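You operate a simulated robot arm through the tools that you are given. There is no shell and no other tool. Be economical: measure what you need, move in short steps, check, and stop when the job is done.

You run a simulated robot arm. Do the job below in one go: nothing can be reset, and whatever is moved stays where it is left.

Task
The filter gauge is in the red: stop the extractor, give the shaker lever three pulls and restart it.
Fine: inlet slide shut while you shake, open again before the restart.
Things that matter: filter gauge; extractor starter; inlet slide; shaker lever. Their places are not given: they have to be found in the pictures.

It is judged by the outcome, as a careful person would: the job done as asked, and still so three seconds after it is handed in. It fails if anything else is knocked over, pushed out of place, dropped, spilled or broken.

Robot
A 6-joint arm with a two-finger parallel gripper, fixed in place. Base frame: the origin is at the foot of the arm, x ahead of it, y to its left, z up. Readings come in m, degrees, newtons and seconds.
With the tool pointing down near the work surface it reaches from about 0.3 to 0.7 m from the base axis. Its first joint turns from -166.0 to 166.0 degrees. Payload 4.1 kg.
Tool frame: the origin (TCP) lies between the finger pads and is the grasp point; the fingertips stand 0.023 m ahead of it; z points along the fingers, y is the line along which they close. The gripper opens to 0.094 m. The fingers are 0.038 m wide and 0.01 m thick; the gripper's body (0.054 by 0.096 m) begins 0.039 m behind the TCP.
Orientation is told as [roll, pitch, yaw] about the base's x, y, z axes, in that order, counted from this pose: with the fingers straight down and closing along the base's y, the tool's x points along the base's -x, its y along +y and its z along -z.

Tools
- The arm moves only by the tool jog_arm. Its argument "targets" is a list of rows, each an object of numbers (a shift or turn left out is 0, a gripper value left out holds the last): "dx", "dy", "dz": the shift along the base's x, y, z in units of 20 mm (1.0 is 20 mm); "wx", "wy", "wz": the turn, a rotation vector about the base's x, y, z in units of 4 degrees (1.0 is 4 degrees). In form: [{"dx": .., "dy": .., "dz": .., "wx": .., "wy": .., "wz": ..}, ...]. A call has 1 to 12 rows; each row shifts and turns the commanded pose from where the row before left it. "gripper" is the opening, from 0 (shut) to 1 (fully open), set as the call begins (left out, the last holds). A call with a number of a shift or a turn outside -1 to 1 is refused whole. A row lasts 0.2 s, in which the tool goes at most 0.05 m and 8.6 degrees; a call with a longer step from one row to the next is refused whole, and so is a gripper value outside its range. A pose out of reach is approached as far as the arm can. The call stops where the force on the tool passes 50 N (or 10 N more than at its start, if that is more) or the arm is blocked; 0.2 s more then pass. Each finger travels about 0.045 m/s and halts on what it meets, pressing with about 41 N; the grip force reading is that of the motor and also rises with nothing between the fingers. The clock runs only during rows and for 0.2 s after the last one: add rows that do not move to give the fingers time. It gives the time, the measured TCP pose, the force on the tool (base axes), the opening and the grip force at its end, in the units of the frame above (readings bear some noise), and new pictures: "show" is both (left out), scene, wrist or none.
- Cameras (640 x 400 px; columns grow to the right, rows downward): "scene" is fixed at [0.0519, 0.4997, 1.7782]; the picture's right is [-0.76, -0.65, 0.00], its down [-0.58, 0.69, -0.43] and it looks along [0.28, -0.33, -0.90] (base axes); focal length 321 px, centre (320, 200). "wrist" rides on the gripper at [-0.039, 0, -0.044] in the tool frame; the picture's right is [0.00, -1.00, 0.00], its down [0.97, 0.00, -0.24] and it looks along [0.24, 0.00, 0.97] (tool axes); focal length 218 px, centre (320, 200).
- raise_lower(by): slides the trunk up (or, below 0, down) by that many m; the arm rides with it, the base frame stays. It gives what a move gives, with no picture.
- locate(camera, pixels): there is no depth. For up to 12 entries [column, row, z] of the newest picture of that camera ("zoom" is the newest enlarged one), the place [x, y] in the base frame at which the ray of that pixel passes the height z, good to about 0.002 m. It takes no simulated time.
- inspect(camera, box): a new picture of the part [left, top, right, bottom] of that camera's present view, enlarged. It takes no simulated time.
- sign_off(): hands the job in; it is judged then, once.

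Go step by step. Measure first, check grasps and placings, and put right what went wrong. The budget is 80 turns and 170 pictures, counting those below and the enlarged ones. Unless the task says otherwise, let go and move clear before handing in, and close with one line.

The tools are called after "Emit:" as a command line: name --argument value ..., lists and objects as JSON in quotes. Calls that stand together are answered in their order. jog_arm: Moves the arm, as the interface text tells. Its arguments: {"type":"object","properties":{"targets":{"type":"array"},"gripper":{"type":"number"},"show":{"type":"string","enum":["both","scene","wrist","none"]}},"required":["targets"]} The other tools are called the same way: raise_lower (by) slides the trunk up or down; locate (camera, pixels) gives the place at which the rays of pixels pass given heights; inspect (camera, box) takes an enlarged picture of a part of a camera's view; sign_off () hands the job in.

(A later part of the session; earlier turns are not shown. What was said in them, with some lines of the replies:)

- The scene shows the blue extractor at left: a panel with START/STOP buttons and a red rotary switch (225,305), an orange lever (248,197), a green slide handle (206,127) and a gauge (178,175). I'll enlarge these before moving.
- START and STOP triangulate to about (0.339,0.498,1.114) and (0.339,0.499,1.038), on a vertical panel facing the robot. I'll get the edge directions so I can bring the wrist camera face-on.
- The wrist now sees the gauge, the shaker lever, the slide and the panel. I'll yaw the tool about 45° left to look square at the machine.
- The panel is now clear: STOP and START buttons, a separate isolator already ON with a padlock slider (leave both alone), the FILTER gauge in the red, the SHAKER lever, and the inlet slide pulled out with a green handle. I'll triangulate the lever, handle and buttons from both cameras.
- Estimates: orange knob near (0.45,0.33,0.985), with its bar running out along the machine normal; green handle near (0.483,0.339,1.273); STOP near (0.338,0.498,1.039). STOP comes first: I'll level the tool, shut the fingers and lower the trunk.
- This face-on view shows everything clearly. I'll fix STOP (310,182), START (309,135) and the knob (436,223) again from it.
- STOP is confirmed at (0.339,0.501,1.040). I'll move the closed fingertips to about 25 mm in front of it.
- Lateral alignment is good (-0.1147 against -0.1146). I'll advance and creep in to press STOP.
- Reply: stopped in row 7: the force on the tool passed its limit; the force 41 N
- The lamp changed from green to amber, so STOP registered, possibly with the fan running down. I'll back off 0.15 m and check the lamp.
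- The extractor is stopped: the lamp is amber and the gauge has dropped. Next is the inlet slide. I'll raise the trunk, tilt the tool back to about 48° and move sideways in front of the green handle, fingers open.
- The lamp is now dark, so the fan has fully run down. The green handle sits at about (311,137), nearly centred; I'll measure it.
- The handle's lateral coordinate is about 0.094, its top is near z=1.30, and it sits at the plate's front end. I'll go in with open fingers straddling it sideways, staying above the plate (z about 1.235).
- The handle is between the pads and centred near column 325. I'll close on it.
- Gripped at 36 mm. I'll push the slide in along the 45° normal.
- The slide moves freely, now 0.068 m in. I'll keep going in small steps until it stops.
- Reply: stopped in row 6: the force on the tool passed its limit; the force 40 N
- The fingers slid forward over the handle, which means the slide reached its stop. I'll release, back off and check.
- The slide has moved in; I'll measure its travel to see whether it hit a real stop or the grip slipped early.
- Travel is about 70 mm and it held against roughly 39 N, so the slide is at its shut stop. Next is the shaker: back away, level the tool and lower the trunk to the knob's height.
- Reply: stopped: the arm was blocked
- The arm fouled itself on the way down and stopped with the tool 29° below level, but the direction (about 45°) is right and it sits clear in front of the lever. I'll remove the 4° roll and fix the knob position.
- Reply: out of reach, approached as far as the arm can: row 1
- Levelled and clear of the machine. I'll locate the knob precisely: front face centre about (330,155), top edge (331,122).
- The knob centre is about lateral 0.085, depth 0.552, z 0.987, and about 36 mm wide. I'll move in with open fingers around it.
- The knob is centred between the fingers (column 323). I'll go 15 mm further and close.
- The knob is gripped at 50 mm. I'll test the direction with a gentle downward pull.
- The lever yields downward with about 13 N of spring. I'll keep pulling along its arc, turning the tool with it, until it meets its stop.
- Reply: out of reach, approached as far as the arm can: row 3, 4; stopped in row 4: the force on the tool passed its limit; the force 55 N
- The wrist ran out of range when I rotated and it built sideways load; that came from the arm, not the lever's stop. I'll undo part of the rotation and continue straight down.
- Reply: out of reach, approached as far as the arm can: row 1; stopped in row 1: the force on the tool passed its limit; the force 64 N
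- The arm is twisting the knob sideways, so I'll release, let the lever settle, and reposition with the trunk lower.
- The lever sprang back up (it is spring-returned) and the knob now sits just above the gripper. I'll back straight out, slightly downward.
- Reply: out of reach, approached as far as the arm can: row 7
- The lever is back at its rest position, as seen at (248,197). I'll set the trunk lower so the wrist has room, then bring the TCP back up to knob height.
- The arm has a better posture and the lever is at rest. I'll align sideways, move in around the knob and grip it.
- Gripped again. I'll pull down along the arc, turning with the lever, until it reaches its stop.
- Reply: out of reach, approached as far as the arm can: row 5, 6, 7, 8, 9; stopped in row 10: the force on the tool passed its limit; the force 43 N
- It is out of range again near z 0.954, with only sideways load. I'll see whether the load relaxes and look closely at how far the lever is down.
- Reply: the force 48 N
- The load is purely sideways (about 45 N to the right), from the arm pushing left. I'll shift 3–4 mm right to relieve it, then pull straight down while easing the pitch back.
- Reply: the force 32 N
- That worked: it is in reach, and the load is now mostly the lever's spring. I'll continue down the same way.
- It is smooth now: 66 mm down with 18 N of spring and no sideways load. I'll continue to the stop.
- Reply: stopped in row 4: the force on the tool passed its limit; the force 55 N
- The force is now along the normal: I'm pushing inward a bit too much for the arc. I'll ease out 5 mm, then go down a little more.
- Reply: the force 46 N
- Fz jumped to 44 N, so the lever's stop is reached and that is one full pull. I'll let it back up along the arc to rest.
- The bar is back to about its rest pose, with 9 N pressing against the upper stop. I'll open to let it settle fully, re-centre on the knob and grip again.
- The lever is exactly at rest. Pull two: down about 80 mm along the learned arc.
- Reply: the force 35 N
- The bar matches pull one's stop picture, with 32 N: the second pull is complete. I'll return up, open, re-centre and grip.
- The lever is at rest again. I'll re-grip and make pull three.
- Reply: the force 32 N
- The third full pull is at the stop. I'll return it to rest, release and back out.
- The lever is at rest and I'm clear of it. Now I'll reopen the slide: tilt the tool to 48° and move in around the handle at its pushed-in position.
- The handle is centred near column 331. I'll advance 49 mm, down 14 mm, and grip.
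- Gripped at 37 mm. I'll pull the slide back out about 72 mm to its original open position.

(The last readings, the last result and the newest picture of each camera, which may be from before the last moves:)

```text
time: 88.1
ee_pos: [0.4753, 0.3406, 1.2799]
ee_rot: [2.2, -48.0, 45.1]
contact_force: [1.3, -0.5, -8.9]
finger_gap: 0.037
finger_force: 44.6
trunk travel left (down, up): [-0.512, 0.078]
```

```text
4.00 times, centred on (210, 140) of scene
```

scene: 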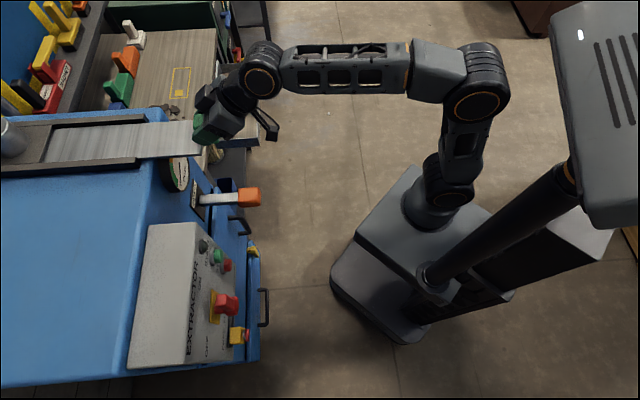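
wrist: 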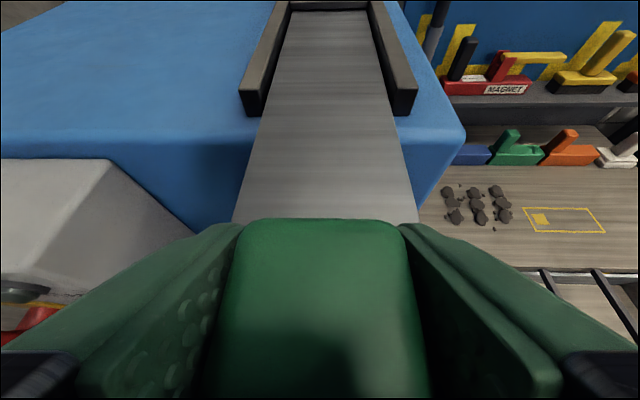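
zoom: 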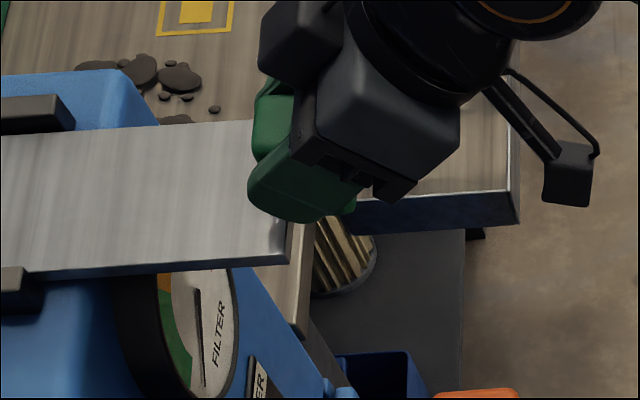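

The plate corner is back at its original pixel (288,262 in the zoom), so the inlet is open. I'll release, back off and move towards the START button.

Emit:
jog_arm --targets '[{}, {}, {}, {"dx": -0.5, "dy": -0.5, "dz": 0.2}, {"dx": -0.7, "dy": -0.7, "dz": 0.4}, {"dx": -0.7, "dy": -0.7, "dz": 0.5}, {"dx": -0.8, "dy": -0.8, "dz": 0.5}, {"dx": -0.8, "dy": -0.8, "dz": 0.5}, {"dx": -0.8, "dy": -0.8, "dz": 0.5}, {"dx": -0.8, "dy": -0.8, "dz": 0.5}, {"dx": -0.8, "dy": -0.8, "dz": 0.4}]' --gripper 1 --show "wrist"

Emit:
jog_arm --targets '[{"dx": -0.69, "dy": 0.8, "wx": 0.566, "wy": -0.566}, {"dx": -0.69, "dy": 0.8, "wx": 0.566, "wy": -0.566}, {"dx": -0.69, "dy": 0.8, "wx": 0.566, "wy": -0.566}, {"dx": -0.69, "dy": 0.8, "wx": 0.566, "wy": -0.566}, {"dx": -0.69, "dy": 0.8, "wx": 0.566, "wy": -0.566}, {"dx": -0.69, "dy": 0.8, "wx": 0.566, "wy": -0.566}, {"dx": -0.69, "dy": 0.8, "wx": 0.566, "wy": -0.566}, {"dx": -0.69, "dy": 0.8, "wx": 0.566, "wy": -0.566}, {"dx": -0.69, "dy": 0.8, "wx": 0.566, "wy": -0.566}, {"dx": -0.69, "dy": 0.8, "wx": 0.566, "wy": -0.566}]' --gripper 0

Emit:
raise_lower --by -0.26

```text
time: 90.5
ee_pos: [0.3547, 0.22, 1.3511]
ee_rot: [2.1, -48.0, 45.3]
contact_force: [0.3, 0.9, -0.7]
finger_gap: 0.0937
finger_force: 0.0
trunk travel left (down, up): [-0.512, 0.078]
```

wrist: 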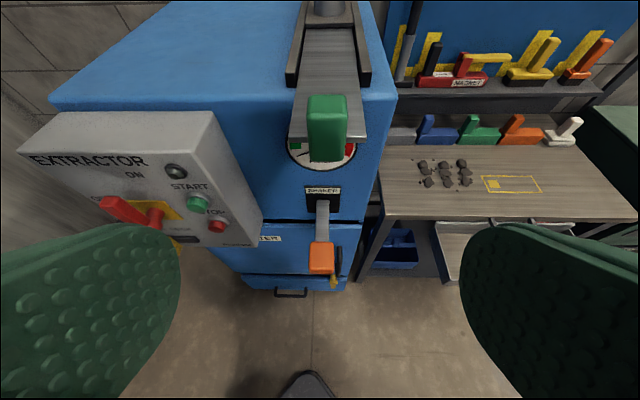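

```text
time: 92.7
ee_pos: [0.2174, 0.3826, 1.3521]
ee_rot: [1.6, -80.0, 45.7]
contact_force: [-1.0, -0.3, 0.5]
finger_gap: 0.0
finger_force: 40.6
trunk travel left (down, up): [-0.512, 0.078]
```

scene: 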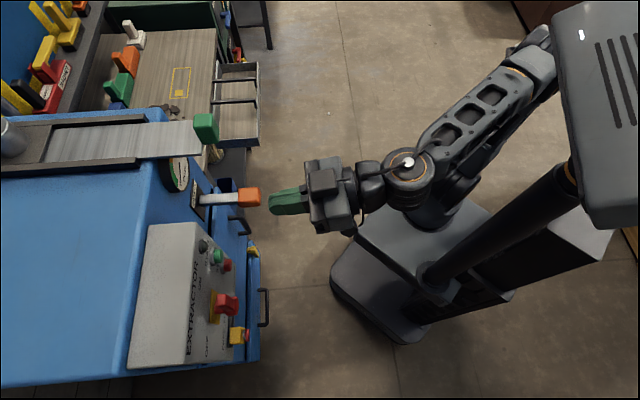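
wrist: 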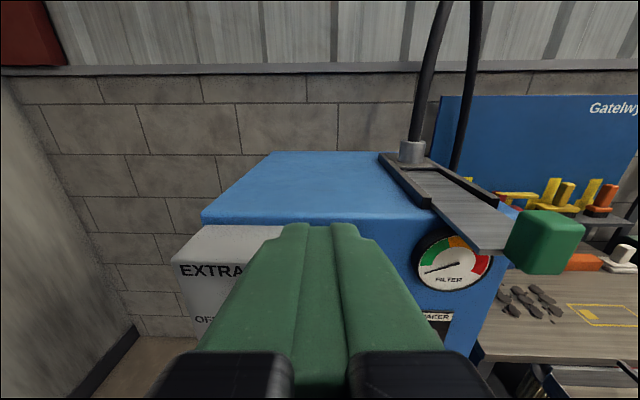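

```text
time: 95.3
ee_pos: [0.218, 0.3811, 1.0932]
ee_rot: [1.5, -80.2, 45.6]
contact_force: [0.0, 1.0, -0.8]
finger_gap: 0.0
finger_force: 41.5
trunk travel left (down, up): [-0.252, 0.338]
```

The slide is visibly open and the tool is lined up with the button column. I'll rise to START height (z about 1.117) and approach to roughly 25 mm.

Emit:
jog_arm --targets '[{"dz": 0.6}, {"dz": 0.6}, {"dx": 0.7, "dy": 0.7}, {"dx": 0.7, "dy": 0.7}, {"dx": 0.7, "dy": 0.7}, {"dx": 0.7, "dy": 0.7}, {}]'

```text
time: 97.0
ee_pos: [0.2749, 0.4379, 1.117]
ee_rot: [1.6, -80.0, 45.7]
contact_force: [0.3, -0.1, 0.2]
finger_gap: 0.0001
finger_force: 40.7
trunk travel left (down, up): [-0.252, 0.338]
```

scene: 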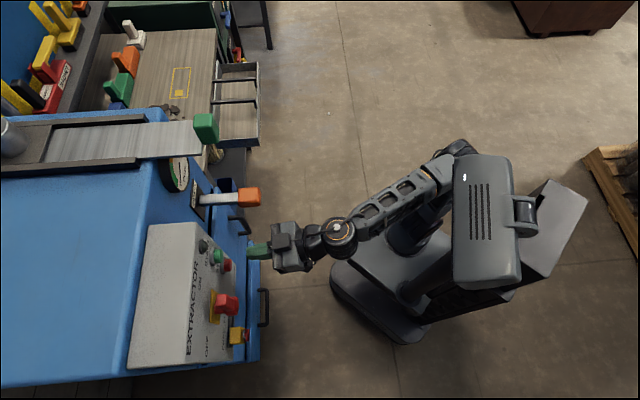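
wrist: 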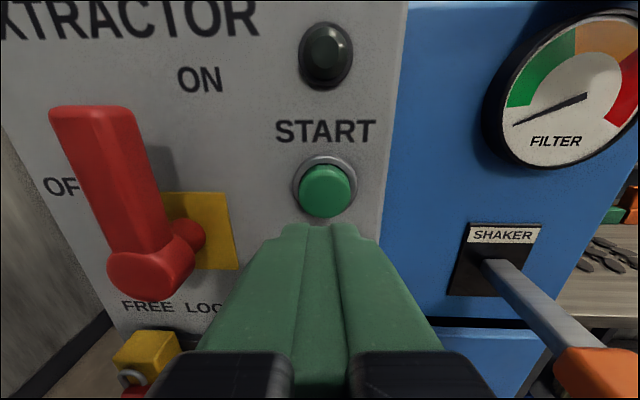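

The fingertips line up with START (325,190). I'll press it.

Emit:
jog_arm --targets '[{"dx": 0.7, "dy": 0.7}, {"dx": 0.7, "dy": 0.7}, {"dx": 0.2, "dy": 0.2}, {"dx": 0.2, "dy": 0.2}, {"dx": 0.2, "dy": 0.2}, {"dx": 0.2, "dy": 0.2}, {"dx": 0.2, "dy": 0.2}]'

```text
time: 98.5
ee_pos: [0.316, 0.479, 1.1162]
ee_rot: [1.8, -79.9, 45.4]
contact_force: [-35.0, -43.7, -12.6]
finger_gap: 0.0
finger_force: 41.1
trunk travel left (down, up): [-0.252, 0.338]
stopped in row 7: the force on the tool passed its limit (the readings are from after the stop); the commanded pose is now the measured one
```

scene: 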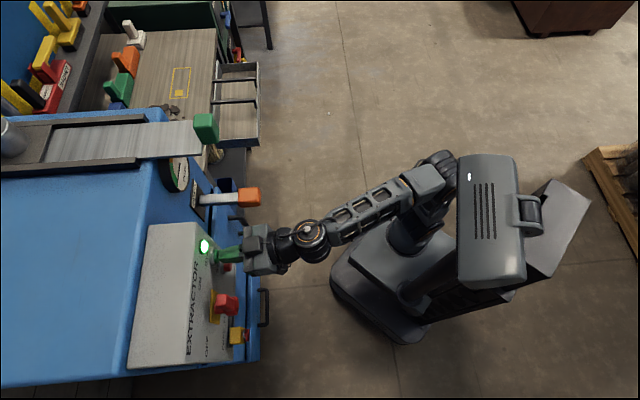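
wrist: 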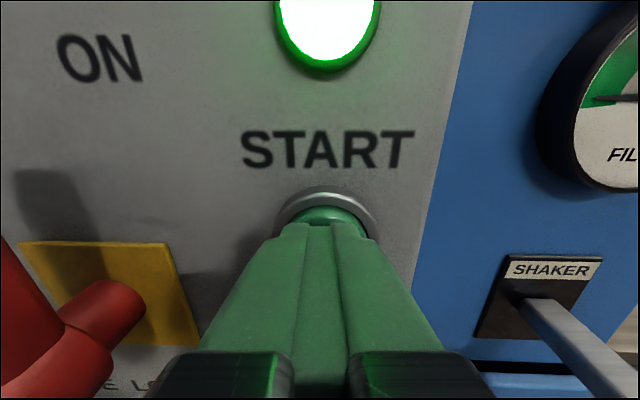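

The lamp is green, so the extractor is running again. I'll back clear and check the gauge, the lamp and the rest.

Emit:
jog_arm --targets '[{"dx": -0.5, "dy": -0.5}, {"dx": -0.9, "dy": -0.9}, {"dx": -0.9, "dy": -0.9}, {"dx": -0.9, "dy": -0.9}, {"dx": -0.9, "dy": -0.9}, {"dx": -0.9, "dy": -0.9}, {"dx": -0.9, "dy": -0.9}, {}, {}, {}, {}, {}]'

Emit:
inspect --camera "wrist" --box '[200, 0, 520, 200]'

```text
time: 101.1
ee_pos: [0.2023, 0.3662, 1.1149]
ee_rot: [1.6, -79.7, 45.6]
contact_force: [-0.5, 0.2, -0.6]
finger_gap: 0.0
finger_force: 41.1
trunk travel left (down, up): [-0.252, 0.338]
```

scene: 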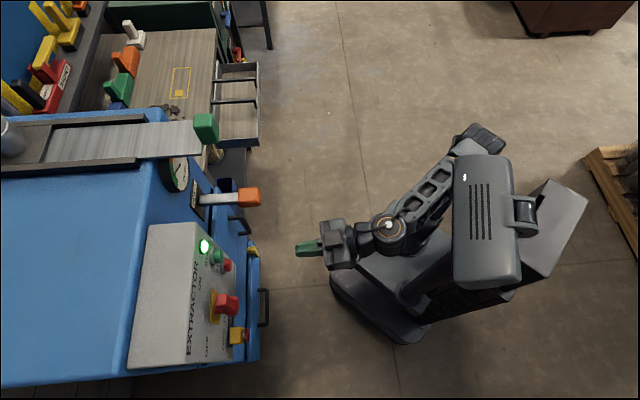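
wrist: 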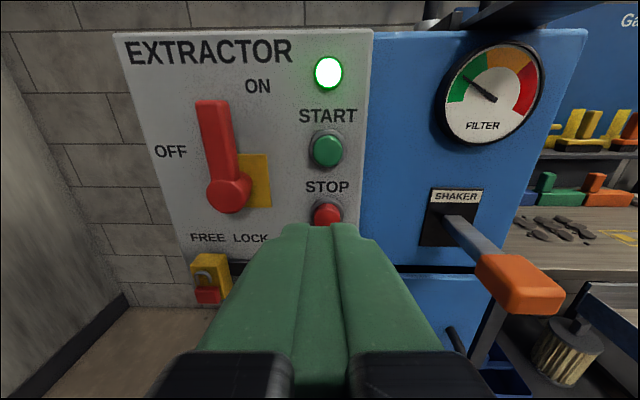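

```text
2.00 times, centred on (360, 100) of wrist
```

zoom: 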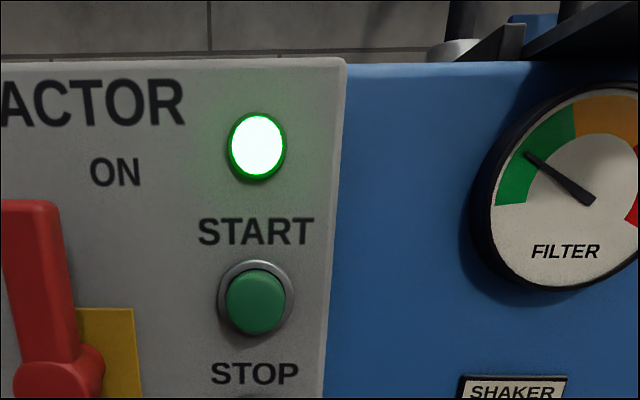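

The gauge needle is in the green, the lamp is green, the slide is open, the lever is at rest and the arm is clear, so I'm handing in.

Emit:
sign_off

```text
The job is handed in.
```

The extractor was stopped, the inlet slide shut, and the shaker given three full pulls; the slide was then reopened and the extractor restarted, and the filter gauge now reads green. Before those three pulls, one attempt slipped about halfway down and the lever sprang back.
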